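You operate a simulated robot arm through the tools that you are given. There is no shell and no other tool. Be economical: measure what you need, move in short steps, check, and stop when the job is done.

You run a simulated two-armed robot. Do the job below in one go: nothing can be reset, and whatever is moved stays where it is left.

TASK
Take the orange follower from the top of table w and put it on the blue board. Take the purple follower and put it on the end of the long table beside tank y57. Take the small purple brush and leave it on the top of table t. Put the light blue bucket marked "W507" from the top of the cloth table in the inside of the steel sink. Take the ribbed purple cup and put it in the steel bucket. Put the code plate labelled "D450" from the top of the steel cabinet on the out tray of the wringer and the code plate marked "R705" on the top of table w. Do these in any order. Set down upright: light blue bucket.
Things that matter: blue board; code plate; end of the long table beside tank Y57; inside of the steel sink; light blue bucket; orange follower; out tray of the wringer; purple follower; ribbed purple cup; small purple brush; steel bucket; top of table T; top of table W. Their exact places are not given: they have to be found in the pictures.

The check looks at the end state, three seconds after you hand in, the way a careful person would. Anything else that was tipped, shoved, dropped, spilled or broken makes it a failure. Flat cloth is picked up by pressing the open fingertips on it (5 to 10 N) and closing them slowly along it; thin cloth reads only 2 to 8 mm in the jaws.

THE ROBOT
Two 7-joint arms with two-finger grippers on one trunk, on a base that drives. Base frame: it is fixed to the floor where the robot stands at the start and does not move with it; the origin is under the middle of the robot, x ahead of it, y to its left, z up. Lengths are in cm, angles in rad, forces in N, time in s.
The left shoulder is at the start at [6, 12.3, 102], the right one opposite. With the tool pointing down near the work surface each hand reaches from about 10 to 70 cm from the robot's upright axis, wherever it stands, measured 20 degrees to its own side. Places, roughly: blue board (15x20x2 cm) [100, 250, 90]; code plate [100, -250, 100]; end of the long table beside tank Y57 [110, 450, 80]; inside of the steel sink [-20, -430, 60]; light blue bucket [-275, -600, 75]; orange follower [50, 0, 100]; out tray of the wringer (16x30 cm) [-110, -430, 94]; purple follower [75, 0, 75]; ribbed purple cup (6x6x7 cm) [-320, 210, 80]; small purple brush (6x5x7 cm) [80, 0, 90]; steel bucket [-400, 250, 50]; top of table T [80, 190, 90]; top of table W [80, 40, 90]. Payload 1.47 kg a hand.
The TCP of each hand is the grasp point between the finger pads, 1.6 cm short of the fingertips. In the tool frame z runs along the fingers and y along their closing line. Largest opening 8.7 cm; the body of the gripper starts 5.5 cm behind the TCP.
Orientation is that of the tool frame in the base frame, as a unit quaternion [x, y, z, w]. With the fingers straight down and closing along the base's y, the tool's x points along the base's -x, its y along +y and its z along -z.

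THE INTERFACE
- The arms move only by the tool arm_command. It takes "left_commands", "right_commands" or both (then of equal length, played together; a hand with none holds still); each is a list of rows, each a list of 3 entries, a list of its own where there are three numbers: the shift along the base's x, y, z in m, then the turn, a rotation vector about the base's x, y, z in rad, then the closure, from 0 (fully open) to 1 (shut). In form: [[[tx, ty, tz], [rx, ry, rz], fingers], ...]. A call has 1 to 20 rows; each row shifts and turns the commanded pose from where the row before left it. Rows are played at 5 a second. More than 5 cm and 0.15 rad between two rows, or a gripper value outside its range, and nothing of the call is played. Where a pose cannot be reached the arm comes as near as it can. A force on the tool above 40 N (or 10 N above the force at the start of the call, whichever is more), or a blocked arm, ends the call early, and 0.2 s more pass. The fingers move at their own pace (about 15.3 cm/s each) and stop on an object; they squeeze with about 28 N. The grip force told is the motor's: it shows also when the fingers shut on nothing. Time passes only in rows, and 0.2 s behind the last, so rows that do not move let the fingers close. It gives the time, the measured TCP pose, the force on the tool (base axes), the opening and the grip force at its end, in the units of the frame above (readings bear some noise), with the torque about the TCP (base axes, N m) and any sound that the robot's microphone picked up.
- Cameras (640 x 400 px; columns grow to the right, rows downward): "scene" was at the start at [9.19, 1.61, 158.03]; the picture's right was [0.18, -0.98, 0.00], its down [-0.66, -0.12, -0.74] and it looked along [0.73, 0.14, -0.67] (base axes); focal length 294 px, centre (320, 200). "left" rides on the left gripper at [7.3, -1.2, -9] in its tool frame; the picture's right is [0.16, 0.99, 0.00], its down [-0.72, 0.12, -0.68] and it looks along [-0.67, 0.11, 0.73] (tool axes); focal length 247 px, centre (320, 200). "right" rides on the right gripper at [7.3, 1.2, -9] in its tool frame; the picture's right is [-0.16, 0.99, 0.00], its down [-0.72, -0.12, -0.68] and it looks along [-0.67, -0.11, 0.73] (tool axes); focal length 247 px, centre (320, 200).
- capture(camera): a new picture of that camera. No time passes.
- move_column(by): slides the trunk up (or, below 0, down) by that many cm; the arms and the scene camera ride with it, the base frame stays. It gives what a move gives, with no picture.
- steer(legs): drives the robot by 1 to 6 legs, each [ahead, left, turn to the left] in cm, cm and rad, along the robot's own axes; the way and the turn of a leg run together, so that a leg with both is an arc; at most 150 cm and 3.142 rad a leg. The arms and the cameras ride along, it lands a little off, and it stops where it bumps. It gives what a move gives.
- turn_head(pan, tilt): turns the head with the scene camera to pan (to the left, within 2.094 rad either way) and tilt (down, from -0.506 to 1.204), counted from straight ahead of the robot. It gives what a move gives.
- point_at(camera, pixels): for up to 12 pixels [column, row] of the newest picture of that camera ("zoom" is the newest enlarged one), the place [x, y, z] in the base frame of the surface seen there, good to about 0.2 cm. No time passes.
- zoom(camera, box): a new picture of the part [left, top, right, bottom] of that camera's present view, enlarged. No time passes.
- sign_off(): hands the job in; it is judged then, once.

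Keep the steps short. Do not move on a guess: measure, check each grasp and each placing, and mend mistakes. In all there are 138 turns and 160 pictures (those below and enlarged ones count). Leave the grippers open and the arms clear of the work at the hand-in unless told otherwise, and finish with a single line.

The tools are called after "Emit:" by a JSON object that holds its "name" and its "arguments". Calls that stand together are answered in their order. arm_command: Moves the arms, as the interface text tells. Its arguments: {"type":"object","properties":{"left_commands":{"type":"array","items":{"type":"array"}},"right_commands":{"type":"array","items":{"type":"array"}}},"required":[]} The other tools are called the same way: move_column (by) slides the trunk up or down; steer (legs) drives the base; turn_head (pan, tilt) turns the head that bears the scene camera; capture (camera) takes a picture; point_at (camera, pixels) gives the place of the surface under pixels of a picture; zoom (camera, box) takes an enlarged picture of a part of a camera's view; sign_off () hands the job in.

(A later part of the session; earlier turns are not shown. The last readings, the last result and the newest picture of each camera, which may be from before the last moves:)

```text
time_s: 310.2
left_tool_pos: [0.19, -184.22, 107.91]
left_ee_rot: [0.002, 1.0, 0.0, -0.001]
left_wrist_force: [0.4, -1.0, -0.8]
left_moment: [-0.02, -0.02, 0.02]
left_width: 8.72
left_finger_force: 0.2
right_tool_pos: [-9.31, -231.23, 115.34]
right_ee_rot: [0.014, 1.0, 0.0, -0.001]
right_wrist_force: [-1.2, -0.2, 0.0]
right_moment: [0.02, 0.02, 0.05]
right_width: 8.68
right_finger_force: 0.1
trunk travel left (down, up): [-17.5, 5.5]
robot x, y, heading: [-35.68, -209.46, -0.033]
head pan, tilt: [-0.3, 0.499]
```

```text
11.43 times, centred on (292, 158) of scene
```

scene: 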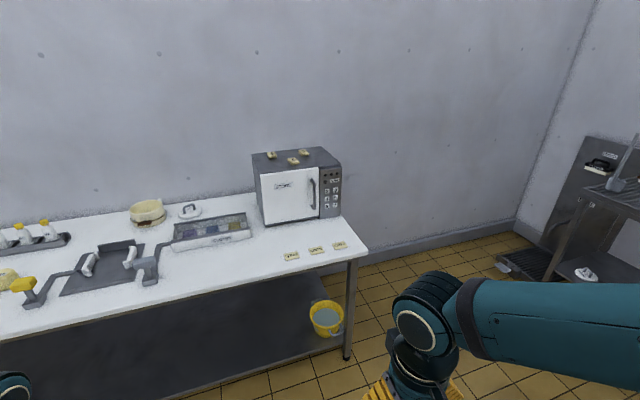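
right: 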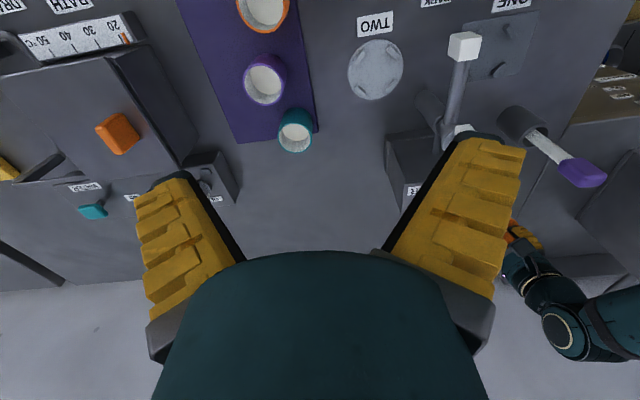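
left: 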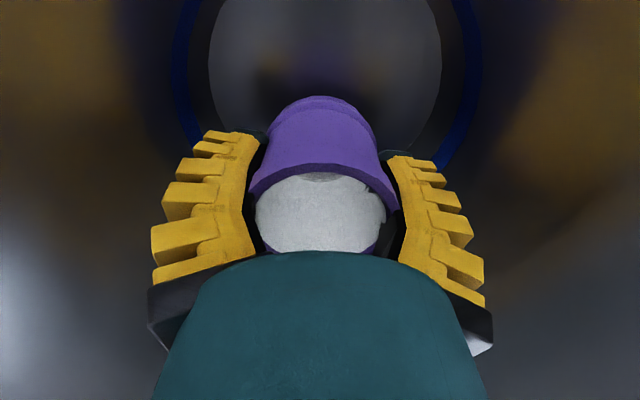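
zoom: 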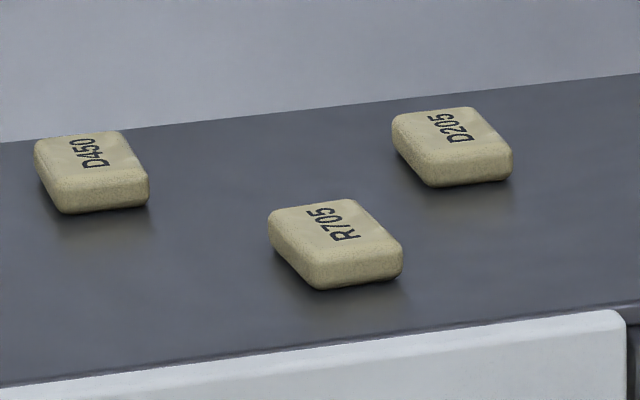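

D450 is at (113,-235), R705 at (102,-243), D205 at (112,-252). Measuring tile corners and the cabinet top.

Emit:
{"name": "point_at", "arguments": {"camera": "zoom", "pixels": [[40, 147], [114, 135], [62, 190], [144, 178], [275, 213], [345, 204], [315, 262], [396, 250], [105, 207], [355, 285], [200, 260], [420, 300]]}}

```text
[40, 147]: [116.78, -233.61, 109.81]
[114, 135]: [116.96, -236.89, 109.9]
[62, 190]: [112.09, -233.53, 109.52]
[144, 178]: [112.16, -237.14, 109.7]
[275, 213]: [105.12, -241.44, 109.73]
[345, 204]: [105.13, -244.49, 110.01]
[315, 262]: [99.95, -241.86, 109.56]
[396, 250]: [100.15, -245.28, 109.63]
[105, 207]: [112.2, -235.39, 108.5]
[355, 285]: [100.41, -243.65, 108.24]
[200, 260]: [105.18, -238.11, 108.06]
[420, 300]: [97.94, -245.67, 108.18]
```

Tiles are 5×3.8×1.9 cm, long side along x, on a top at z=108.1. Driving to about (34,-246) and raising the trunk.

Emit:
{"name": "move_column", "arguments": {"by": 5}}

Emit:
{"name": "steer", "arguments": {"legs": [[0, -36, 0.033], [60, 0, 0]]}}

Emit:
{"name": "turn_head", "arguments": {"pan": 0.0, "tilt": 0.9}}

Emit:
{"name": "capture", "arguments": {"camera": "scene"}}

```text
time_s: 311.2
left_tool_pos: [0.3, -184.13, 113.11]
left_ee_rot: [0.002, 1.0, 0.0, -0.001]
left_wrist_force: [0.2, 0.6, -0.7]
left_moment: [0.01, 0.0, 0.0]
left_width: 8.67
left_finger_force: 0.1
right_tool_pos: [-9.44, -231.35, 120.3]
right_ee_rot: [0.014, 1.0, 0.001, -0.001]
right_wrist_force: [0.9, 0.9, -0.3]
right_moment: [0.02, 0.01, -0.01]
right_width: 8.7
right_finger_force: 0.1
trunk travel left (down, up): [-22.5, 0.5]
robot x, y, heading: [-35.33, -209.52, -0.035]
head pan, tilt: [-0.3, 0.499]
```

```text
time_s: 317.9
left_tool_pos: [58.3, -219.37, 113.02]
left_ee_rot: [-0.013, 1.0, 0.0, 0.0]
left_wrist_force: [-0.1, -0.4, 0.2]
left_moment: [0.0, 0.0, 0.0]
left_width: 8.7
left_finger_force: 0.2
right_tool_pos: [50.27, -266.85, 120.38]
right_ee_rot: [0.0, 1.0, 0.0, -0.001]
right_wrist_force: [-0.2, 0.6, 0.2]
right_moment: [0.0, 0.03, 0.03]
right_width: 8.71
right_finger_force: 0.1
trunk travel left (down, up): [-22.5, 0.5]
robot x, y, heading: [23.17, -245.58, -0.003]
head pan, tilt: [-0.3, 0.499]
```

```text
time_s: 318.8
left_tool_pos: [58.22, -219.41, 113.01]
left_ee_rot: [-0.013, 1.0, 0.0, 0.0]
left_wrist_force: [0.6, -0.1, -1.1]
left_moment: [-0.02, -0.01, 0.0]
left_width: 8.71
left_finger_force: 0.1
right_tool_pos: [50.19, -266.74, 120.37]
right_ee_rot: [-0.002, 1.0, 0.0, 0.0]
right_wrist_force: [0.2, -0.3, -0.2]
right_moment: [-0.01, 0.01, -0.01]
right_width: 8.7
right_finger_force: 0.0
trunk travel left (down, up): [-22.5, 0.5]
robot x, y, heading: [23.19, -245.66, -0.001]
head pan, tilt: [0.0, 0.901]
```

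```text
76 pictures are left
```

scene: 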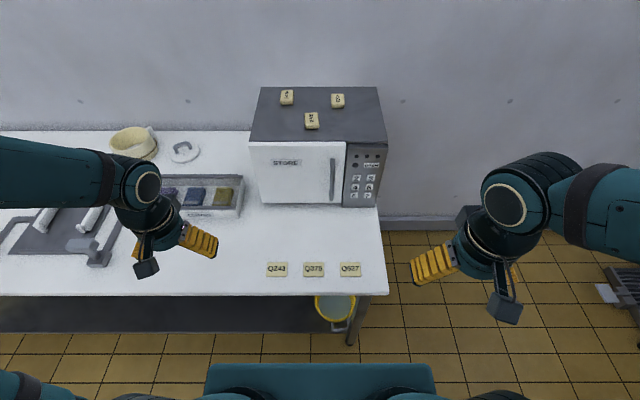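

Emit:
{"name": "point_at", "arguments": {"camera": "scene", "pixels": [[335, 318], [320, 300], [300, 294], [350, 340], [311, 121], [287, 97], [338, 100], [230, 200], [186, 150]]}}

Emit:
{"name": "steer", "arguments": {"legs": [[9.5, 0, 0]]}}

```text
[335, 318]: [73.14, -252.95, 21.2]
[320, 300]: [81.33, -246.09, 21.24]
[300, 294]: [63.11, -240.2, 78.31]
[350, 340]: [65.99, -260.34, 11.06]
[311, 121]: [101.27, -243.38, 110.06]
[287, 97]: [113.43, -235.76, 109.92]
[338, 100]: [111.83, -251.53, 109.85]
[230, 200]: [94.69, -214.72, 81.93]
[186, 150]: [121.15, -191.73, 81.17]
```

```text
time_s: 319.9
left_tool_pos: [67.72, -219.46, 113.0]
left_ee_rot: [-0.013, 1.0, 0.0, -0.002]
left_wrist_force: [-0.7, 1.3, 0.2]
left_moment: [0.0, -0.01, 0.0]
left_width: 8.67
left_finger_force: 0.1
right_tool_pos: [59.69, -266.89, 120.42]
right_ee_rot: [0.0, 1.0, 0.0, -0.002]
right_wrist_force: [-0.2, 0.3, 0.0]
right_moment: [0.01, 0.0, 0.02]
right_width: 8.71
right_finger_force: 0.0
trunk travel left (down, up): [-22.5, 0.5]
robot x, y, heading: [32.61, -246.06, -0.007]
head pan, tilt: [0.0, 0.901]
```

Moving the right hand above R705 (102.4,-243.2), z≈116.

Emit:
{"name": "arm_command", "arguments": {"right_commands": [[[0.0388, 0.0215, 0], [0, 0, 0], 0], [[0.0388, 0.0215, 0], [0, 0, 0], 0], [[0.0388, 0.0215, 0], [0, 0, 0], 0], [[0.0388, 0.0215, 0], [0, 0, 0], 0], [[0.0388, 0.0215, 0], [0, 0, 0], 0], [[0.0388, 0.0215, 0], [0, 0, 0], 0], [[0.0388, 0.0215, 0], [0, 0, 0], 0], [[0.0388, 0.0215, 0], [0, 0, 0], 0], [[0.0388, 0.0215, 0], [0, 0, 0], 0], [[0.0388, 0.0215, 0], [0, 0, 0], 0], [[0.0388, 0.0215, 0], [0, 0, 0], 0], [[0, 0, -0.04], [0, 0, 0], 0], [[0, 0, 0], [0, 0, 0], 0]]}}

Emit:
{"name": "capture", "arguments": {"camera": "right"}}

```text
time_s: 322.7
left_tool_pos: [67.75, -219.44, 113.05]
left_ee_rot: [-0.013, 1.0, 0.0, -0.002]
left_wrist_force: [0.9, 0.2, 0.5]
left_moment: [0.0, 0.04, 0.01]
left_width: 8.69
left_finger_force: 0.0
right_tool_pos: [102.45, -243.19, 116.28]
right_ee_rot: [0.001, 1.0, 0.0, -0.002]
right_wrist_force: [0.5, -0.2, 0.1]
right_moment: [-0.04, 0.0, 0.01]
right_width: 8.7
right_finger_force: 0.0
trunk travel left (down, up): [-22.5, 0.5]
robot x, y, heading: [32.83, -245.54, -0.001]
head pan, tilt: [0.0, 0.901]
```

```text
75 pictures are left
```

right: 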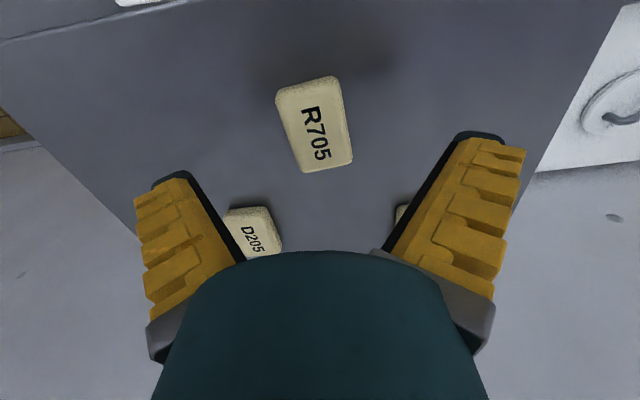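

R705 centred. Lowering 6.1 cm and closing.

Emit:
{"name": "arm_command", "arguments": {"right_commands": [[[0, 0, -0.03], [0, 0, 0], 0], [[0, 0, -0.025], [0, 0, 0], 0], [[0, 0, -0.006], [0, 0, 0], 0], [[0, 0, 0], [0, 0, 0], 0], [[0, 0, 0], [0, 0, 0], 0.6], [[0, 0, 0], [0, 0, 0], 1], [[0, 0, 0], [0, 0, 0], 1], [[0, 0, 0], [0, 0, 0], 1]]}}

```text
time_s: 324.5
left_tool_pos: [67.71, -219.47, 113.05]
left_ee_rot: [-0.013, 1.0, 0.0, -0.001]
left_wrist_force: [-0.1, -0.6, -0.3]
left_moment: [0.0, -0.04, -0.01]
left_width: 8.69
left_finger_force: 0.0
right_tool_pos: [102.21, -243.28, 110.38]
right_ee_rot: [0.0, 1.0, -0.001, -0.001]
right_wrist_force: [1.0, -0.1, 5.1]
right_moment: [-0.01, 0.05, 0.0]
right_width: 3.68
right_finger_force: 27.3
trunk travel left (down, up): [-22.5, 0.5]
robot x, y, heading: [32.76, -245.81, -0.003]
head pan, tilt: [0.0, 0.901]
```

Gripped 3.7 cm. Lifting 8 cm and drawing back.

Emit:
{"name": "arm_command", "arguments": {"right_commands": [[[0, 0, 0.03], [0, 0, 0], 1], [[0, 0, 0.045], [0, 0, 0], 1], [[0, 0, 0.02], [0, 0, 0], 1], [[-0.04, -0.025, 0], [0, 0, 0], 1], [[-0.04, -0.025, 0], [0, 0, 0], 1], [[-0.04, -0.025, 0], [0, 0, 0], 1], [[-0.04, -0.025, 0], [0, 0, 0], 1], [[-0.04, -0.025, 0], [0, 0, 0], 1], [[-0.04, -0.025, 0], [0, 0, 0], 1], [[-0.04, -0.025, 0], [0, 0, 0], 1], [[-0.04, -0.025, 0], [0, 0, 0], 1], [[-0.04, -0.025, 0], [0, 0, 0], 1]]}}

Emit:
{"name": "capture", "arguments": {"camera": "right"}}

Emit:
{"name": "capture", "arguments": {"camera": "scene"}}

```text
time_s: 327.1
left_tool_pos: [67.64, -219.55, 113.21]
left_ee_rot: [-0.012, 1.0, 0.0, -0.002]
left_wrist_force: [-0.5, 0.6, -0.1]
left_moment: [0.03, 0.02, -0.01]
left_width: 8.69
left_finger_force: 0.0
right_tool_pos: [66.18, -265.78, 119.82]
right_ee_rot: [0.001, 1.0, 0.0, -0.001]
right_wrist_force: [0.0, -0.3, -0.5]
right_moment: [0.03, -0.02, -0.01]
right_width: 3.64
right_finger_force: 27.6
trunk travel left (down, up): [-22.5, 0.5]
robot x, y, heading: [32.56, -245.78, -0.0]
head pan, tilt: [0.0, 0.901]
```

```text
74 pictures are left
```

right: 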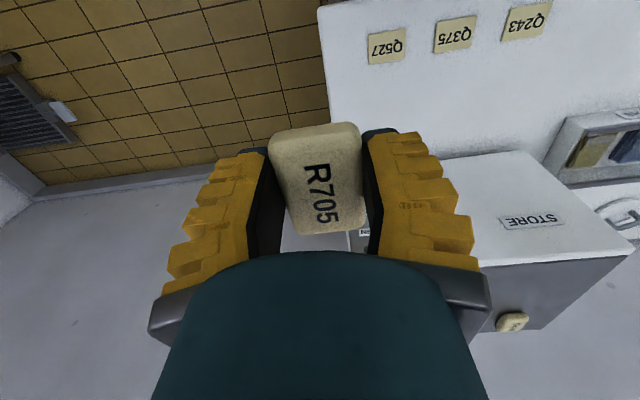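

```text
73 pictures are left
```

scene: 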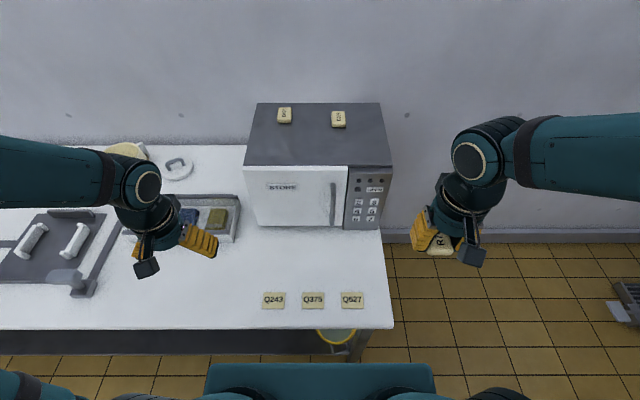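

R705 held. Driving 2 cm nearer, then the left hand toward D450 with a 0.24 rad forward tilt.

Emit:
{"name": "steer", "arguments": {"legs": [[2, 0, 0]]}}

Emit:
{"name": "arm_command", "arguments": {"left_commands": [[[0.0381, -0.0176, 0.007], [0, 0, 0], 0], [[0.0381, -0.0176, 0.007], [0, 0, 0], 0], [[0.0381, -0.0176, 0.007], [0, 0, 0], 0], [[0.0381, -0.0176, 0.007], [0, 0, 0], 0], [[0.0381, -0.0176, 0.007], [0, 0, 0], 0], [[0.0381, -0.0176, 0.007], [0, 0, 0], 0], [[0.0381, -0.0176, 0.007], [0, 0, 0], 0], [[0.0381, -0.0176, 0.007], [0, 0, 0], 0], [[0.0381, -0.0176, 0], [0, 0, 0], 0], [[0, 0, 0], [0, -0.1, 0], 0], [[0, 0, 0], [0, -0.1, 0], 0], [[0.03, 0, -0.01], [0, -0.08, 0], 0], [[0.03, 0, -0.01], [0, 0, 0], 0], [[0.03, 0, 0], [0, 0, 0], 0], [[0, 0, 0], [0, 0, 0], 0]]}}

Emit:
{"name": "capture", "arguments": {"camera": "left"}}

Emit:
{"name": "capture", "arguments": {"camera": "scene"}}

```text
time_s: 327.9
left_tool_pos: [69.79, -219.37, 112.95]
left_ee_rot: [-0.014, 1.0, 0.0, -0.001]
left_wrist_force: [-0.6, 0.1, 0.1]
left_moment: [0.02, -0.02, 0.02]
left_width: 8.7
left_finger_force: 0.0
right_tool_pos: [68.21, -265.67, 119.83]
right_ee_rot: [0.0, 1.0, 0.0, -0.001]
right_wrist_force: [0.5, -1.1, -0.8]
right_moment: [0.01, 0.01, 0.02]
right_width: 3.65
right_finger_force: 27.9
trunk travel left (down, up): [-22.5, 0.5]
robot x, y, heading: [34.28, -245.83, -0.002]
head pan, tilt: [0.0, 0.901]
```

```text
time_s: 331.1
left_tool_pos: [113.05, -235.21, 116.6]
left_ee_rot: [-0.013, 0.99, -0.001, 0.138]
left_wrist_force: [-1.1, 0.4, 0.2]
left_moment: [0.0, -0.04, 0.0]
left_width: 8.67
left_finger_force: 0.0
right_tool_pos: [68.28, -265.61, 119.74]
right_ee_rot: [0.0, 1.0, 0.0, -0.001]
right_wrist_force: [-0.6, 0.6, -1.4]
right_moment: [0.03, -0.03, -0.03]
right_width: 3.63
right_finger_force: 27.6
trunk travel left (down, up): [-22.5, 0.5]
robot x, y, heading: [34.11, -245.78, -0.005]
head pan, tilt: [0.0, 0.901]
```

```text
72 pictures are left
```

left: 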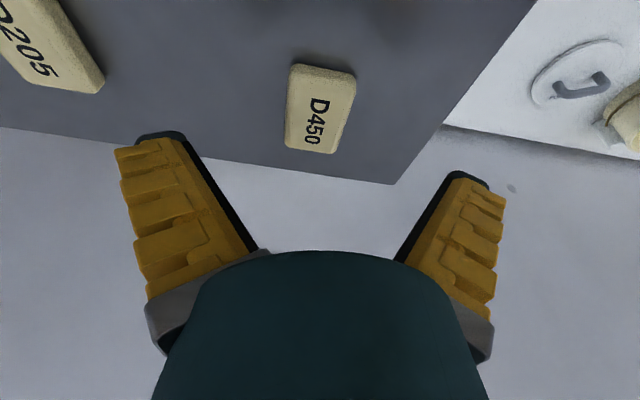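

```text
71 pictures are left
```

scene: 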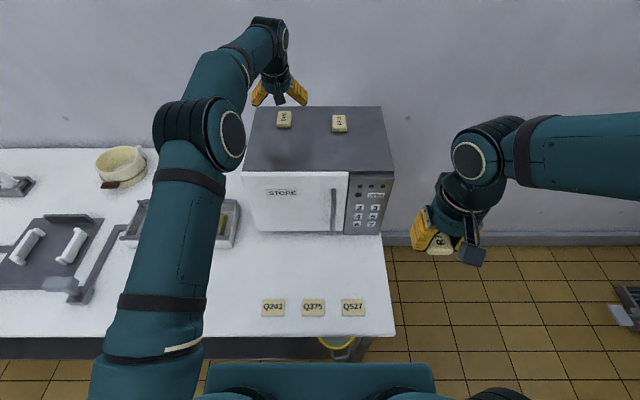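

Reached. D450 sits between the fingers' lines; lowering 6.1 cm with 0.8 cm forward, then closing.

Emit:
{"name": "arm_command", "arguments": {"left_commands": [[[0.004, 0, -0.03], [0, 0, 0], 0], [[0.004, 0, -0.02], [0, 0, 0], 0], [[0, 0, -0.008], [0, 0, 0], 0], [[0, 0, 0], [0, 0, 0], 0]]}}

Emit:
{"name": "capture", "arguments": {"camera": "left"}}

```text
time_s: 332.1
left_tool_pos: [113.79, -235.31, 110.81]
left_ee_rot: [-0.013, 0.99, -0.001, 0.138]
left_wrist_force: [0.3, -0.4, -1.1]
left_moment: [0.0, -0.02, 0.02]
left_width: 8.69
left_finger_force: 0.0
right_tool_pos: [68.27, -265.8, 119.83]
right_ee_rot: [0.0, 1.0, 0.001, -0.003]
right_wrist_force: [0.2, 0.5, -0.2]
right_moment: [-0.01, -0.01, -0.01]
right_width: 3.65
right_finger_force: 27.8
trunk travel left (down, up): [-22.5, 0.5]
robot x, y, heading: [34.29, -245.93, -0.002]
head pan, tilt: [0.0, 0.901]
```

```text
70 pictures are left
```

left: 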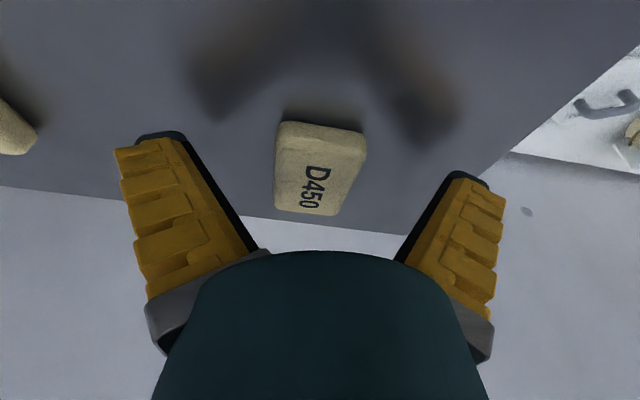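

TCP projects to (320,185), on the tile. Lowering 3 mm and closing.

Emit:
{"name": "arm_command", "arguments": {"left_commands": [[[0, 0, -0.003], [0, 0, 0], 0], [[0, 0, 0], [0, 0, 0], 0.6], [[0, 0, 0], [0, 0, 0], 1], [[0, 0, 0], [0, 0, 0], 1], [[0, 0, 0], [0, 0, 0], 1]]}}

```text
time_s: 333.3
left_tool_pos: [113.74, -235.26, 110.5]
left_ee_rot: [-0.013, 0.99, -0.002, 0.139]
left_wrist_force: [-0.1, 1.0, 5.3]
left_moment: [-0.01, 0.0, -0.07]
left_width: 3.64
left_finger_force: 28.2
right_tool_pos: [68.28, -265.72, 119.69]
right_ee_rot: [0.0, 1.0, 0.0, -0.001]
right_wrist_force: [0.4, -0.2, -0.3]
right_moment: [0.0, 0.0, -0.01]
right_width: 3.62
right_finger_force: 28.3
trunk travel left (down, up): [-22.5, 0.5]
robot x, y, heading: [34.63, -245.77, -0.0]
head pan, tilt: [0.0, 0.901]
```

Gripped 3.6 cm. Lifting and drawing back, keeping the tilt so the tile stays level.

Emit:
{"name": "arm_command", "arguments": {"left_commands": [[[0, 0, 0.02], [0, 0, 0], 1], [[-0.01, 0, 0.03], [0, 0, 0], 1], [[-0.01, 0, 0.03], [0, 0, 0], 1], [[-0.04, 0.015, 0], [0, 0, 0], 1], [[-0.04, 0.015, 0], [0, 0, 0], 1], [[-0.04, 0.015, 0], [0, 0, 0], 1], [[-0.04, 0.015, 0], [0, 0, 0], 1], [[-0.04, 0.015, 0], [0, 0, 0], 1], [[-0.04, 0.015, 0], [0, 0, 0], 1], [[-0.04, 0.015, 0], [0, 0, 0], 1], [[-0.04, 0.015, 0], [0, 0, 0], 1], [[-0.04, 0.015, 0], [0, 0, 0], 1]]}}

Emit:
{"name": "capture", "arguments": {"camera": "left"}}

Emit:
{"name": "capture", "arguments": {"camera": "scene"}}

```text
time_s: 335.9
left_tool_pos: [75.71, -221.72, 118.55]
left_ee_rot: [-0.014, 0.99, -0.002, 0.139]
left_wrist_force: [-0.1, -0.2, -0.8]
left_moment: [0.04, 0.02, -0.04]
left_width: 3.55
left_finger_force: 28.2
right_tool_pos: [68.12, -265.62, 119.88]
right_ee_rot: [0.0, 1.0, 0.0, -0.002]
right_wrist_force: [0.1, 0.3, -0.2]
right_moment: [0.02, -0.01, 0.03]
right_width: 3.65
right_finger_force: 27.9
trunk travel left (down, up): [-22.5, 0.5]
robot x, y, heading: [34.44, -245.82, -0.002]
head pan, tilt: [0.0, 0.901]
```

```text
69 pictures are left
```

left: 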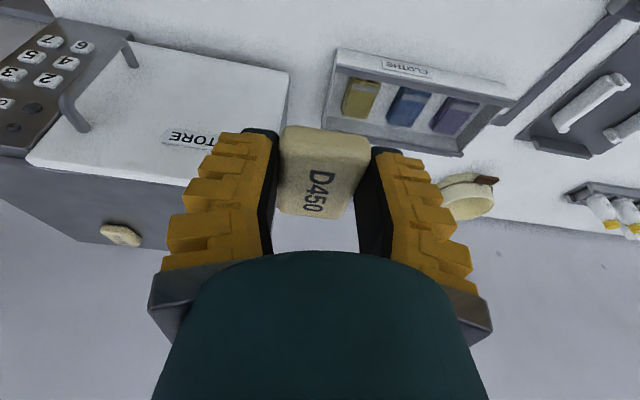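

```text
68 pictures are left
```

scene: 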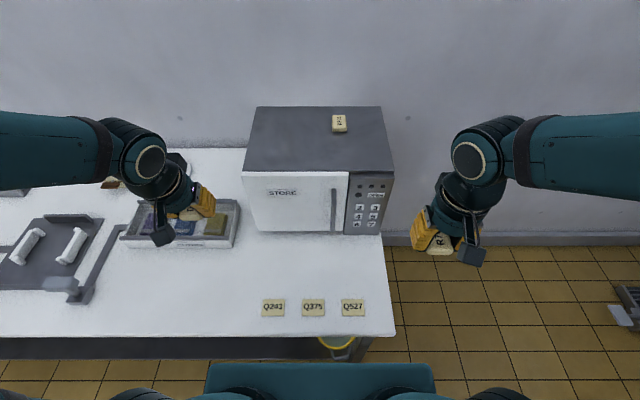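

Both tiles are held. Driving back to table W.

Emit:
{"name": "steer", "arguments": {"legs": [[-62, 0, 0], [0, 135, 0], [0, 130, 0]]}}

Emit:
{"name": "turn_head", "arguments": {"pan": 0.0, "tilt": 0.8}}

Emit:
{"name": "capture", "arguments": {"camera": "scene"}}

```text
time_s: 362.1
left_tool_pos: [13.02, 42.33, 118.48]
left_ee_rot: [-0.017, 0.99, -0.002, 0.139]
left_wrist_force: [-0.4, 0.0, -0.9]
left_moment: [0.0, -0.03, 0.0]
left_width: 3.56
left_finger_force: 28.6
right_tool_pos: [5.83, -1.81, 119.77]
right_ee_rot: [-0.005, 1.0, -0.001, -0.002]
right_wrist_force: [0.0, -0.9, -0.7]
right_moment: [0.0, 0.0, 0.02]
right_width: 3.64
right_finger_force: 28.2
trunk travel left (down, up): [-22.5, 0.5]
robot x, y, heading: [-28.51, 18.0, 0.009]
head pan, tilt: [0.0, 0.901]
```

```text
time_s: 362.7
left_tool_pos: [13.08, 42.27, 118.6]
left_ee_rot: [-0.017, 0.99, -0.001, 0.138]
left_wrist_force: [-0.3, -0.2, 0.1]
left_moment: [0.0, 0.0, 0.02]
left_width: 3.59
left_finger_force: 28.2
right_tool_pos: [5.79, -1.65, 119.68]
right_ee_rot: [-0.004, 1.0, 0.0, -0.002]
right_wrist_force: [-0.5, -0.2, -0.7]
right_moment: [-0.01, 0.0, -0.02]
right_width: 3.65
right_finger_force: 28.2
trunk travel left (down, up): [-22.5, 0.5]
robot x, y, heading: [-28.28, 17.95, 0.009]
head pan, tilt: [0.0, 0.799]
```

```text
67 pictures are left
```

scene: 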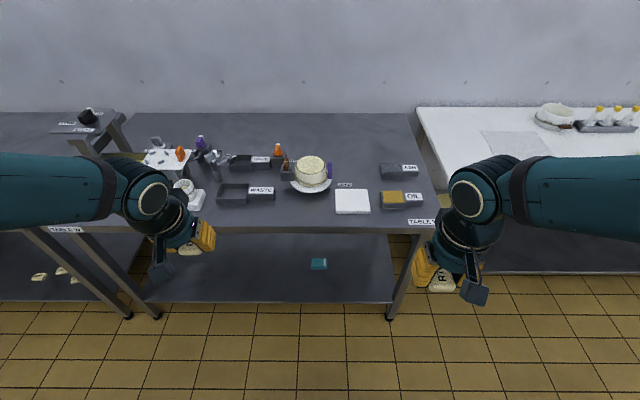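

Driving ahead 40 cm, then measuring the free table spot near (71,1).

Emit:
{"name": "steer", "arguments": {"legs": [[40, 0, -0.009]]}}

Emit:
{"name": "capture", "arguments": {"camera": "scene"}}

```text
time_s: 365.2
left_tool_pos: [53.28, 41.95, 118.58]
left_ee_rot: [-0.012, 0.99, -0.002, 0.138]
left_wrist_force: [0.3, 0.4, -1.1]
left_moment: [0.01, 0.01, -0.02]
left_width: 3.56
left_finger_force: 28.1
right_tool_pos: [45.53, -2.04, 119.59]
right_ee_rot: [0.001, 1.0, 0.0, -0.002]
right_wrist_force: [0.7, 0.0, -0.4]
right_moment: [0.0, 0.05, -0.02]
right_width: 3.64
right_finger_force: 27.8
trunk travel left (down, up): [-22.5, 0.5]
robot x, y, heading: [11.62, 18.24, 0.001]
head pan, tilt: [0.0, 0.799]
```

```text
66 pictures are left
```

scene: 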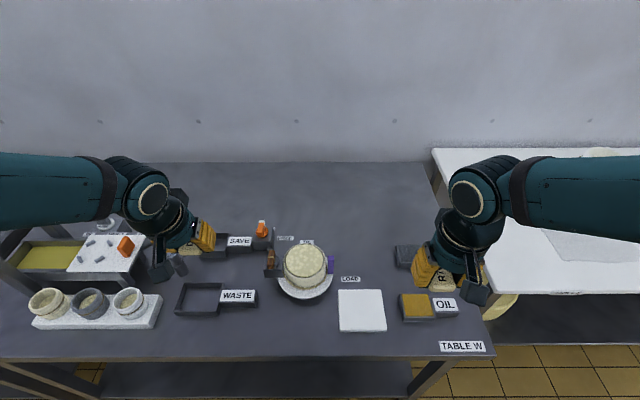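

Emit:
{"name": "point_at", "arguments": {"camera": "scene", "pixels": [[370, 250], [380, 230], [370, 265], [350, 230], [405, 255], [390, 210], [330, 200]]}}

```text
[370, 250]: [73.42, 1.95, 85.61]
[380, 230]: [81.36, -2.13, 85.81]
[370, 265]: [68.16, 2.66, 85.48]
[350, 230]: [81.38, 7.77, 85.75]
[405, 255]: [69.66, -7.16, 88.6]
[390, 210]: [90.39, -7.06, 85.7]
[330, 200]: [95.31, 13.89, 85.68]
```

Table top is 85.6; free spot (73.5,2.5). Moving right hand there and lowering to ~1 cm above.

Emit:
{"name": "arm_command", "arguments": {"right_commands": [[[0.0467, 0.0075, 0], [0, 0, 0], 1], [[0.0467, 0.0075, 0], [0, 0, 0], 1], [[0.0467, 0.0075, 0], [0, 0, 0], 1], [[0.0467, 0.0075, 0], [0, 0, 0], 1], [[0.0467, 0.0075, 0], [0, 0, 0], 1], [[0.0467, 0.0075, 0], [0, 0, 0], 1], [[0, 0, -0.0435], [0, 0, 0], 1], [[0, 0, -0.0435], [0, 0, 0], 1], [[0, 0, -0.0435], [0, 0, 0], 1], [[0, 0, -0.0435], [0, 0, 0], 1], [[0, 0, -0.0435], [0, 0, 0], 1], [[0, 0, -0.0435], [0, 0, 0], 1], [[0, 0, -0.0435], [0, 0, 0], 1], [[0, 0, 0], [0, 0, 0], 1]]}}

Emit:
{"name": "capture", "arguments": {"camera": "right"}}

```text
time_s: 368.2
left_tool_pos: [53.16, 41.95, 118.46]
left_ee_rot: [-0.012, 0.99, -0.002, 0.139]
left_wrist_force: [-0.3, -0.6, -0.8]
left_moment: [0.0, 0.02, -0.01]
left_width: 3.55
left_finger_force: 27.9
right_tool_pos: [73.58, 2.62, 89.43]
right_ee_rot: [0.001, 1.0, 0.0, -0.001]
right_wrist_force: [-0.2, -1.3, -0.9]
right_moment: [-0.04, 0.01, -0.03]
right_width: 3.62
right_finger_force: 28.3
trunk travel left (down, up): [-22.5, 0.5]
robot x, y, heading: [11.39, 18.07, -0.007]
head pan, tilt: [0.0, 0.799]
```

```text
65 pictures are left
```

right: 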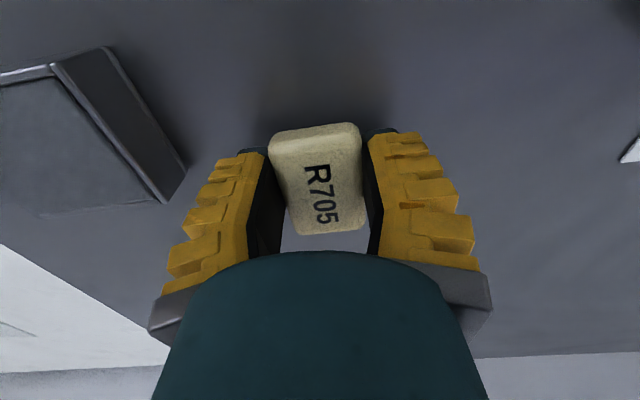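

Lowering 1.5 cm gently.

Emit:
{"name": "arm_command", "arguments": {"right_commands": [[[0, 0, -0.006], [0, 0, 0], 1], [[0, 0, -0.004], [0, 0, 0], 1], [[0, 0, -0.003], [0, 0, 0], 1], [[0, 0, -0.002], [0, 0, 0], 1], [[0, 0, 0], [0, 0, 0], 1]]}}

```text
time_s: 369.4
left_tool_pos: [53.3, 41.93, 118.57]
left_ee_rot: [-0.012, 0.99, -0.002, 0.138]
left_wrist_force: [0.4, 0.1, -1.3]
left_moment: [0.02, 0.01, -0.02]
left_width: 3.55
left_finger_force: 27.8
right_tool_pos: [73.58, 2.55, 87.87]
right_ee_rot: [0.002, 1.0, 0.0, -0.002]
right_wrist_force: [0.1, -0.2, 0.1]
right_moment: [0.01, 0.02, -0.01]
right_width: 3.64
right_finger_force: 28.0
trunk travel left (down, up): [-22.5, 0.5]
robot x, y, heading: [11.59, 18.25, 0.001]
head pan, tilt: [0.0, 0.799]
```

Emit:
{"name": "arm_command", "arguments": {"right_commands": [[[0, 0, -0.0015], [0, 0, 0], 1], [[0, 0, 0], [0, 0, 0], 0.4], [[0, 0, 0], [0, 0, 0], 0], [[0, 0, 0], [0, 0, 0], 0], [[0, 0, 0.03], [0, 0, 0], 0], [[0, 0, 0.045], [0, 0, 0], 0], [[0, 0, 0.045], [0, 0, 0], 0], [[0, 0, 0.045], [0, 0, 0], 0], [[0, 0, 0.045], [0, 0, 0], 0], [[0, 0, 0.045], [0, 0, 0], 0], [[0, 0, 0.045], [0, 0, 0], 0], [[-0.045, -0.01, 0], [0, 0, 0], 0], [[-0.045, -0.01, 0], [0, 0, 0], 0], [[-0.045, -0.01, 0], [0, 0, 0], 0], [[-0.045, -0.01, 0], [0, 0, 0], 0], [[-0.045, -0.01, 0], [0, 0, 0], 0], [[-0.045, -0.01, 0], [0, 0, 0], 0]]}}

Emit:
{"name": "capture", "arguments": {"camera": "scene"}}

```text
time_s: 373.0
left_tool_pos: [53.06, 41.84, 118.67]
left_ee_rot: [-0.012, 0.99, -0.001, 0.139]
left_wrist_force: [0.2, 0.3, -1.2]
left_moment: [0.0, 0.0, -0.02]
left_width: 3.57
left_finger_force: 27.9
right_tool_pos: [46.49, -3.63, 117.61]
right_ee_rot: [0.001, 1.0, 0.0, 0.0]
right_wrist_force: [-0.6, -0.3, 0.7]
right_moment: [0.06, -0.02, 0.0]
right_width: 8.72
right_finger_force: 0.1
trunk travel left (down, up): [-22.5, 0.5]
robot x, y, heading: [11.6, 18.26, -0.001]
head pan, tilt: [0.0, 0.799]
```

```text
64 pictures are left
```

scene: 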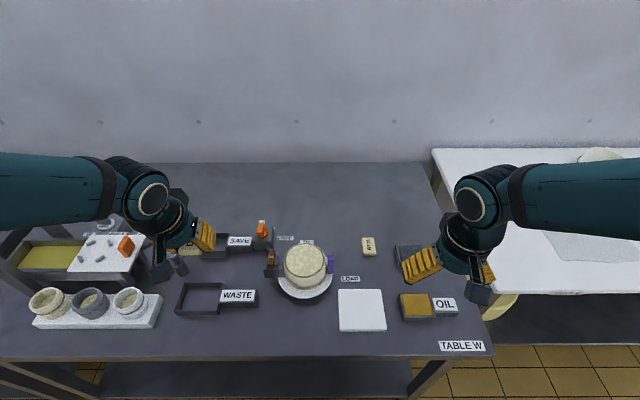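

R705 lies on table W. Driving to the sink wall and turning to face −y.

Emit:
{"name": "steer", "arguments": {"legs": [[-40, 0, 0], [0, -130, 0], [0, -130, 0], [0, -40, 0], [0, 0, -1.571]]}}

Emit:
{"name": "turn_head", "arguments": {"pan": -0.3, "tilt": 0.4}}

Emit:
{"name": "capture", "arguments": {"camera": "scene"}}

```text
time_s: 405.3
left_tool_pos: [-5.34, -321.79, 118.6]
left_ee_rot: [0.696, 0.705, -0.1, 0.096]
left_wrist_force: [-0.1, -0.2, 0.3]
left_moment: [0.01, 0.01, -0.02]
left_width: 3.58
left_finger_force: 28.1
right_tool_pos: [-50.87, -314.74, 117.52]
right_ee_rot: [0.712, 0.702, 0.001, -0.001]
right_wrist_force: [0.7, -0.3, 0.2]
right_moment: [-0.03, 0.0, 0.0]
right_width: 8.71
right_finger_force: 0.1
trunk travel left (down, up): [-22.5, 0.5]
robot x, y, heading: [-29.27, -280.2, -1.588]
head pan, tilt: [0.0, 0.799]
```

```text
time_s: 406.2
left_tool_pos: [-5.4, -321.83, 118.58]
left_ee_rot: [0.696, 0.705, -0.099, 0.096]
left_wrist_force: [-0.9, -0.2, -0.7]
left_moment: [0.01, 0.0, -0.01]
left_width: 3.56
left_finger_force: 27.7
right_tool_pos: [-50.79, -314.87, 117.57]
right_ee_rot: [0.712, 0.703, 0.001, -0.001]
right_wrist_force: [-0.1, 0.1, -0.1]
right_moment: [-0.01, -0.01, 0.01]
right_width: 8.7
right_finger_force: 0.0
trunk travel left (down, up): [-22.5, 0.5]
robot x, y, heading: [-28.97, -280.1, -1.584]
head pan, tilt: [-0.3, 0.4]
```

```text
63 pictures are left
```

scene: 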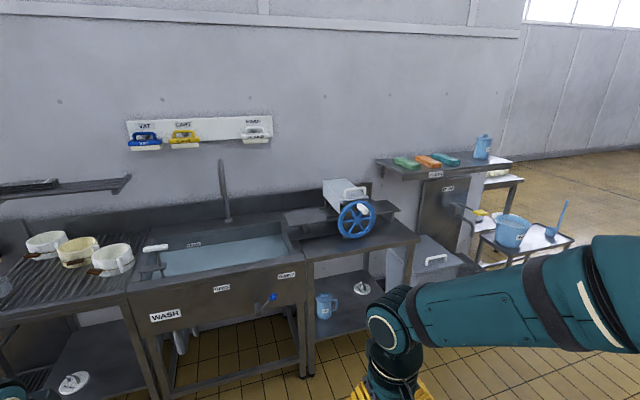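

The wringer with blue wheel is at (350,210), trays at both sides. Enlarging to find the out tray.

Emit:
{"name": "zoom", "arguments": {"camera": "scene", "box": [270, 165, 430, 265]}}

Emit:
{"name": "point_at", "arguments": {"camera": "scene", "pixels": [[385, 207], [395, 209], [305, 222], [320, 228], [410, 237], [345, 182], [355, 218], [372, 212], [380, 203], [390, 215], [410, 222], [380, 250]]}}

```text
4.00 times, centred on (350, 215) of scene
```

zoom: 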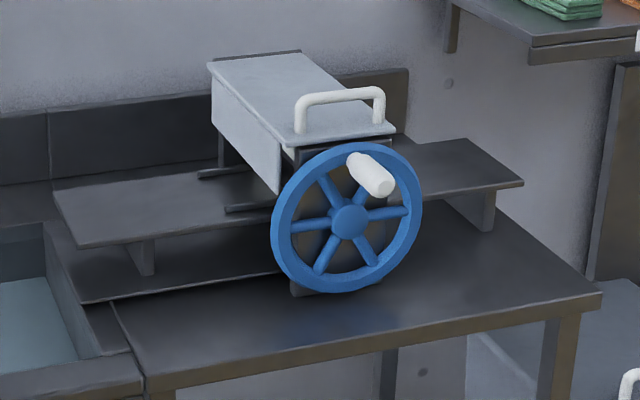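

```text
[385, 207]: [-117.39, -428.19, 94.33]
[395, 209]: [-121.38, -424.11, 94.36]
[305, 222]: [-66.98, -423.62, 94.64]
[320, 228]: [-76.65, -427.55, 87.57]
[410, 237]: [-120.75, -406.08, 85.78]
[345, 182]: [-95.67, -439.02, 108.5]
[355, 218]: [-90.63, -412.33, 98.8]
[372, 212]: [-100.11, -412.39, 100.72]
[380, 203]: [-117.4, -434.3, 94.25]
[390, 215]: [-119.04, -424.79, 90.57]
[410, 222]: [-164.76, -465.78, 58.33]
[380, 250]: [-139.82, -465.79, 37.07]
```

The out tray is the right-hand one: top z 94.3, x about -105…-121, y about -415…-445. Driving 100 cm right and 80 ahead.

Emit:
{"name": "steer", "arguments": {"legs": [[0, -100, 0.013], [75, 0, 0]]}}

Emit:
{"name": "turn_head", "arguments": {"pan": 0.1, "tilt": 0.85}}

Emit:
{"name": "capture", "arguments": {"camera": "scene"}}

```text
time_s: 419.0
left_tool_pos: [-104.37, -395.9, 118.6]
left_ee_rot: [0.689, 0.711, -0.098, 0.097]
left_wrist_force: [-0.2, -0.5, 0.2]
left_moment: [-0.02, 0.0, 0.0]
left_width: 3.57
left_finger_force: 27.6
right_tool_pos: [-150.08, -389.78, 117.59]
right_ee_rot: [0.705, 0.709, 0.002, -0.001]
right_wrist_force: [0.3, -1.2, 0.3]
right_moment: [-0.02, -0.06, 0.01]
right_width: 8.71
right_finger_force: 0.1
trunk travel left (down, up): [-22.5, 0.5]
robot x, y, heading: [-128.49, -354.78, -1.568]
head pan, tilt: [-0.3, 0.4]
```

```text
time_s: 419.9
left_tool_pos: [-104.44, -395.95, 118.49]
left_ee_rot: [0.689, 0.711, -0.099, 0.097]
left_wrist_force: [-0.2, 0.3, -0.1]
left_moment: [0.03, -0.01, -0.01]
left_width: 3.55
left_finger_force: 27.3
right_tool_pos: [-150.14, -389.71, 117.68]
right_ee_rot: [0.705, 0.709, 0.001, -0.001]
right_wrist_force: [0.2, 0.8, 0.1]
right_moment: [0.01, 0.0, 0.0]
right_width: 8.7
right_finger_force: 0.0
trunk travel left (down, up): [-22.5, 0.5]
robot x, y, heading: [-129.13, -354.61, -1.569]
head pan, tilt: [0.099, 0.85]
```

```text
61 pictures are left
```

scene: 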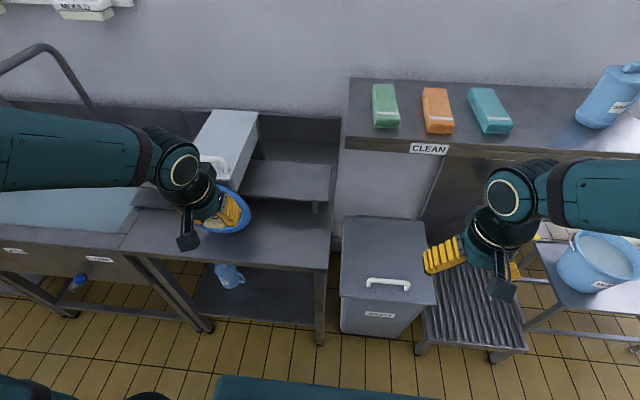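

Emit:
{"name": "point_at", "arguments": {"camera": "scene", "pixels": [[290, 180], [250, 197], [316, 199], [329, 168], [268, 163], [245, 185], [275, 230], [248, 205], [600, 255], [590, 285]]}}

Emit:
{"name": "zoom", "arguments": {"camera": "scene", "box": [540, 210, 640, 310]}}

```text
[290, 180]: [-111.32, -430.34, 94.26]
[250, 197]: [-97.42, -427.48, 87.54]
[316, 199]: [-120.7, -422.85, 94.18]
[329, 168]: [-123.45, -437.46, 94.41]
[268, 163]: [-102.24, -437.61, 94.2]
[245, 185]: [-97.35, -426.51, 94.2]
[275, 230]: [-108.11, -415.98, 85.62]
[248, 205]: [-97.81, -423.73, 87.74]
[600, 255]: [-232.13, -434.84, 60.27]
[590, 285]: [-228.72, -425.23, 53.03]
```

```text
4.00 times, centred on (590, 260) of scene
```

zoom: 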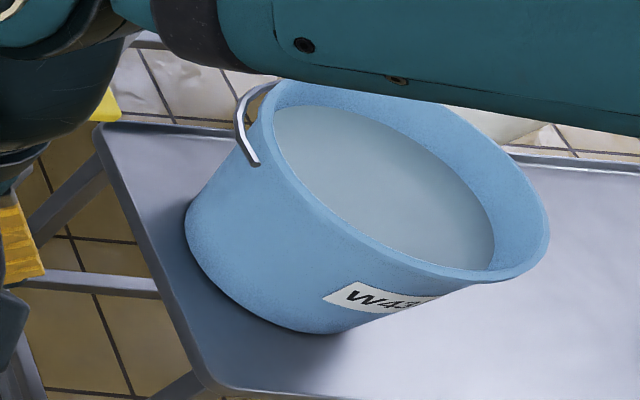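

Tray spans x -95…-123, y -422…-438. Moving the left hand to (-112,-429.2) and lowering to ~2 cm above.

Emit:
{"name": "arm_command", "arguments": {"left_commands": [[[-0.0095, -0.0415, 0], [0, 0, 0], 1], [[-0.0095, -0.0415, 0], [0, 0, 0], 1], [[-0.0095, -0.0415, 0], [0, 0, 0], 1], [[-0.0095, -0.0415, 0], [0, 0, 0], 1], [[-0.0095, -0.0415, 0], [0, 0, 0], 1], [[-0.0095, -0.0415, 0], [0, 0, 0], 1], [[-0.0095, -0.0415, 0], [0, 0, 0], 1], [[-0.0095, -0.0415, 0], [0, 0, 0], 1], [[0, 0, -0.04], [0, 0, 0], 1], [[0, 0, -0.04], [0, 0, 0], 1], [[0, 0, -0.04], [0, 0, 0], 1], [[0, 0, -0.04], [0, 0, 0], 1], [[0, 0, -0.04], [0, 0, 0], 1], [[0, 0, 0], [0, 0, 0], 1]]}}

Emit:
{"name": "capture", "arguments": {"camera": "left"}}

Emit:
{"name": "capture", "arguments": {"camera": "scene"}}

```text
time_s: 422.9
left_tool_pos: [-112.18, -429.1, 98.47]
left_ee_rot: [0.689, 0.712, -0.099, 0.098]
left_wrist_force: [-0.3, 0.8, -1.4]
left_moment: [-0.02, -0.01, -0.01]
left_width: 3.59
left_finger_force: 27.7
right_tool_pos: [-150.11, -389.67, 117.64]
right_ee_rot: [0.704, 0.71, 0.001, -0.001]
right_wrist_force: [0.4, 0.7, 0.7]
right_moment: [0.0, 0.01, 0.02]
right_width: 8.69
right_finger_force: 0.0
trunk travel left (down, up): [-22.5, 0.5]
robot x, y, heading: [-128.79, -354.64, -1.567]
head pan, tilt: [0.099, 0.85]
```

```text
59 pictures are left
```

left: 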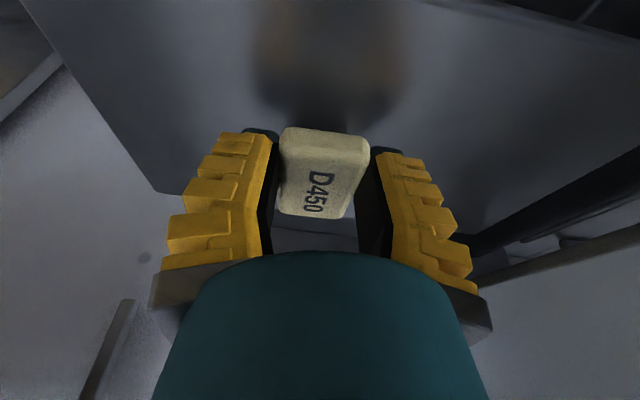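

```text
58 pictures are left
```

scene: 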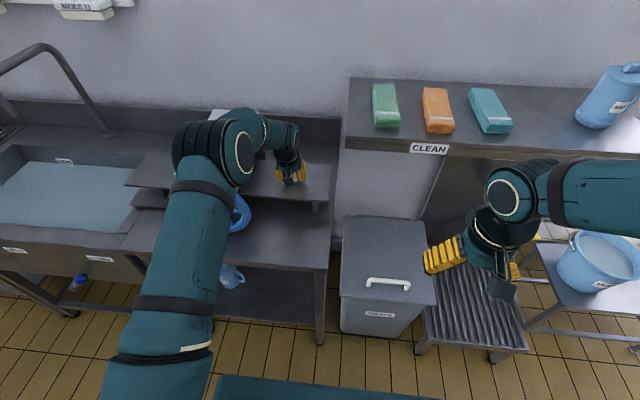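

Over the tray. Lowering gently 1.8 cm.

Emit:
{"name": "arm_command", "arguments": {"left_commands": [[[0, 0, -0.007], [0, 0, 0], 1], [[0, 0, -0.005], [0, 0, 0], 1], [[0, 0, -0.003], [0, 0, 0], 1], [[0, 0, -0.002], [0, 0, 0], 1], [[0, 0, -0.001], [0, 0, 0], 1], [[0, 0, 0], [0, 0, 0], 1]]}}

```text
time_s: 424.3
left_tool_pos: [-112.12, -429.13, 96.71]
left_ee_rot: [0.69, 0.711, -0.098, 0.096]
left_wrist_force: [0.5, 0.0, -1.0]
left_moment: [0.01, -0.03, -0.02]
left_width: 3.55
left_finger_force: 28.0
right_tool_pos: [-150.07, -389.72, 117.63]
right_ee_rot: [0.705, 0.709, 0.0, 0.0]
right_wrist_force: [0.0, -0.2, -0.4]
right_moment: [-0.01, -0.01, -0.03]
right_width: 8.68
right_finger_force: 0.1
trunk travel left (down, up): [-22.5, 0.5]
robot x, y, heading: [-128.87, -355.0, -1.567]
head pan, tilt: [0.099, 0.85]
```

One more 2 mm, then open and withdraw along the tool axis, then up and back.

Emit:
{"name": "arm_command", "arguments": {"left_commands": [[[0, 0, -0.002], [0, 0, 0], 1], [[0, 0, 0], [0, 0, 0], 0.45], [[0, 0, 0], [0, 0, 0], 0.2], [[0, 0, 0], [0, 0, 0], 0.2], [[0, 0.005, 0.02], [0, 0, 0], 0.2], [[0, 0.01, 0.04], [0, 0, 0], 0.1], [[0, 0.01, 0.045], [0, 0, 0], 0], [[0, 0.005, 0.045], [0, 0, 0], 0], [[0, 0.005, 0.045], [-0.1, 0, 0], 0], [[0, 0.04, 0], [-0.1, 0, 0], 0], [[0, 0.04, 0], [-0.08, 0, 0], 0], [[0, 0.04, 0], [0, 0, 0], 0], [[0, 0.04, 0], [0, 0, 0], 0]]}}

Emit:
{"name": "capture", "arguments": {"camera": "scene"}}

```text
time_s: 427.1
left_tool_pos: [-112.3, -409.38, 116.19]
left_ee_rot: [0.669, 0.69, -0.198, 0.192]
left_wrist_force: [0.0, 0.1, 0.5]
left_moment: [-0.02, 0.0, 0.0]
left_width: 8.7
left_finger_force: 0.0
right_tool_pos: [-150.11, -389.68, 117.57]
right_ee_rot: [0.704, 0.71, 0.0, 0.0]
right_wrist_force: [0.4, 0.9, -0.2]
right_moment: [-0.02, -0.01, 0.0]
right_width: 8.69
right_finger_force: 0.1
trunk travel left (down, up): [-22.5, 0.5]
robot x, y, heading: [-128.65, -354.56, -1.561]
head pan, tilt: [0.099, 0.85]
```

```text
57 pictures are left
```

scene: 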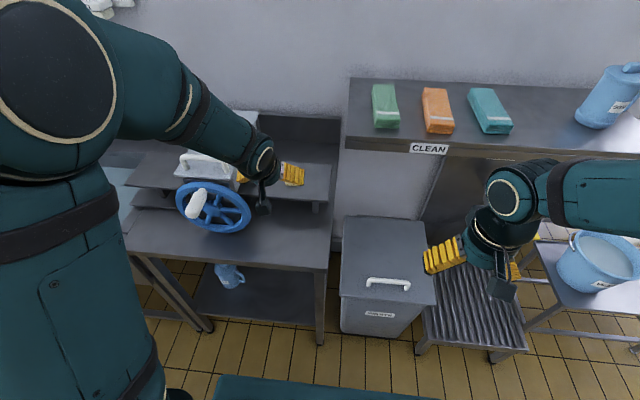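

I turned the wrong way (tilt now 0.56). Righting the hand and checking the tile.

Emit:
{"name": "arm_command", "arguments": {"left_commands": [[[0, 0.02, 0.01], [0.14, 0, 0], 0], [[0, 0.02, 0.01], [0.14, 0, 0], 0], [[0.01, 0.02, 0], [0.14, 0, 0], 0], [[0.01, 0.02, 0], [0.14, 0, 0], 0]]}}

Emit:
{"name": "capture", "arguments": {"camera": "scene"}}

Emit:
{"name": "zoom", "arguments": {"camera": "scene", "box": [200, 130, 350, 230]}}

```text
time_s: 428.1
left_tool_pos: [-109.98, -401.68, 118.04]
left_ee_rot: [0.696, 0.718, 0.002, -0.001]
left_wrist_force: [0.5, -0.3, -0.5]
left_moment: [0.0, 0.02, -0.02]
left_width: 8.71
left_finger_force: 0.0
right_tool_pos: [-150.07, -389.69, 117.61]
right_ee_rot: [0.704, 0.71, 0.002, -0.001]
right_wrist_force: [0.8, -0.5, 0.3]
right_moment: [0.04, -0.01, -0.02]
right_width: 8.7
right_finger_force: 0.1
trunk travel left (down, up): [-22.5, 0.5]
robot x, y, heading: [-128.79, -354.71, -1.566]
head pan, tilt: [0.099, 0.85]
```

```text
56 pictures are left
```

scene: 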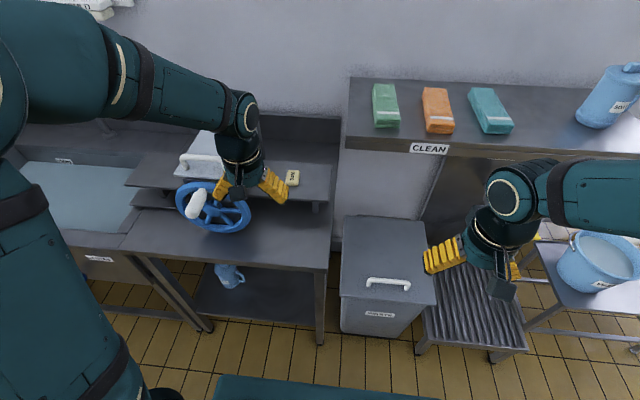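

```text
4.00 times, centred on (275, 180) of scene
```

zoom: 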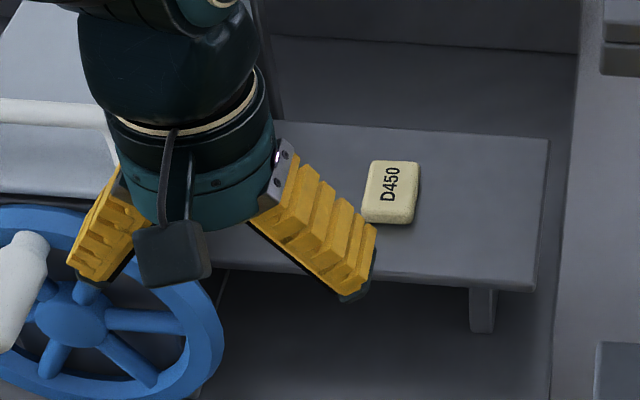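

D450 lies on the out tray. Now looking right for the cloth table: backing up 30 cm and turning the head.

Emit:
{"name": "steer", "arguments": {"legs": [[-40, 0, 0], [0, -60, 0]]}}

Emit:
{"name": "turn_head", "arguments": {"pan": -0.6, "tilt": 0.35}}

Emit:
{"name": "capture", "arguments": {"camera": "scene"}}

```text
time_s: 435.9
left_tool_pos: [-169.91, -361.74, 118.02]
left_ee_rot: [0.697, 0.717, 0.001, 0.0]
left_wrist_force: [0.0, 0.0, 1.0]
left_moment: [0.01, -0.01, -0.01]
left_width: 8.71
left_finger_force: 0.2
right_tool_pos: [-209.93, -349.76, 117.65]
right_ee_rot: [0.706, 0.709, 0.001, 0.0]
right_wrist_force: [0.5, 0.3, -0.3]
right_moment: [-0.01, -0.01, 0.03]
right_width: 8.71
right_finger_force: 0.1
trunk travel left (down, up): [-22.5, 0.5]
robot x, y, heading: [-188.33, -314.77, -1.565]
head pan, tilt: [0.099, 0.85]
```

```text
time_s: 436.9
left_tool_pos: [-169.95, -361.83, 117.95]
left_ee_rot: [0.697, 0.717, 0.002, 0.0]
left_wrist_force: [0.3, -0.5, 1.0]
left_moment: [0.0, 0.0, -0.02]
left_width: 8.69
left_finger_force: 0.0
right_tool_pos: [-209.91, -349.85, 117.59]
right_ee_rot: [0.706, 0.708, 0.001, -0.001]
right_wrist_force: [-0.4, 0.6, -0.1]
right_moment: [0.03, 0.0, -0.01]
right_width: 8.67
right_finger_force: 0.0
trunk travel left (down, up): [-22.5, 0.5]
robot x, y, heading: [-187.96, -315.02, -1.568]
head pan, tilt: [-0.6, 0.351]
```

```text
54 pictures are left
```

scene: 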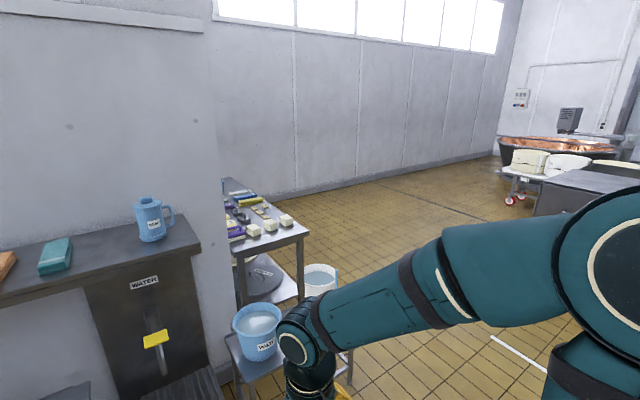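

Emit:
{"name": "point_at", "arguments": {"camera": "scene", "pixels": [[225, 230], [270, 225], [300, 225], [235, 190], [255, 215], [260, 275], [318, 280], [258, 325], [345, 250], [225, 330], [340, 320], [400, 240]]}}

Emit:
{"name": "zoom", "arguments": {"camera": "scene", "box": [200, 160, 350, 380]}}

```text
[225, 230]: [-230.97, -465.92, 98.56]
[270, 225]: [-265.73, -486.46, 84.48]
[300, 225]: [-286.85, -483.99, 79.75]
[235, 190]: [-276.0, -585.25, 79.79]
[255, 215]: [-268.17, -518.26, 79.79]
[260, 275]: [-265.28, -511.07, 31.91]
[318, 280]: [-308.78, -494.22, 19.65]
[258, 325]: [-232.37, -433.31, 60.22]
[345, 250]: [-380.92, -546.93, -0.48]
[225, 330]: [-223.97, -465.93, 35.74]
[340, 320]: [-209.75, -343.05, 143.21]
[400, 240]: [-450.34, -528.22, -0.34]
```

```text
1.82 times, centred on (275, 270) of scene
```

zoom: 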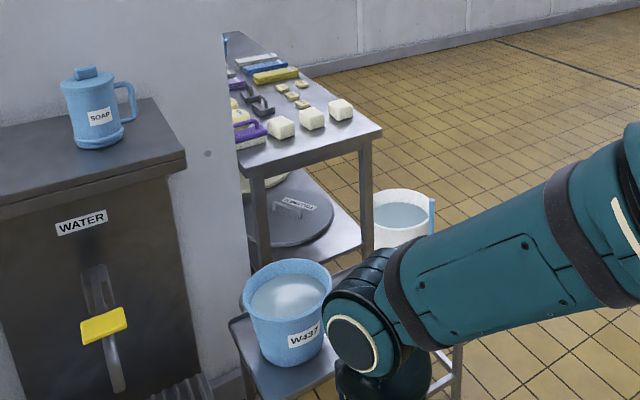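

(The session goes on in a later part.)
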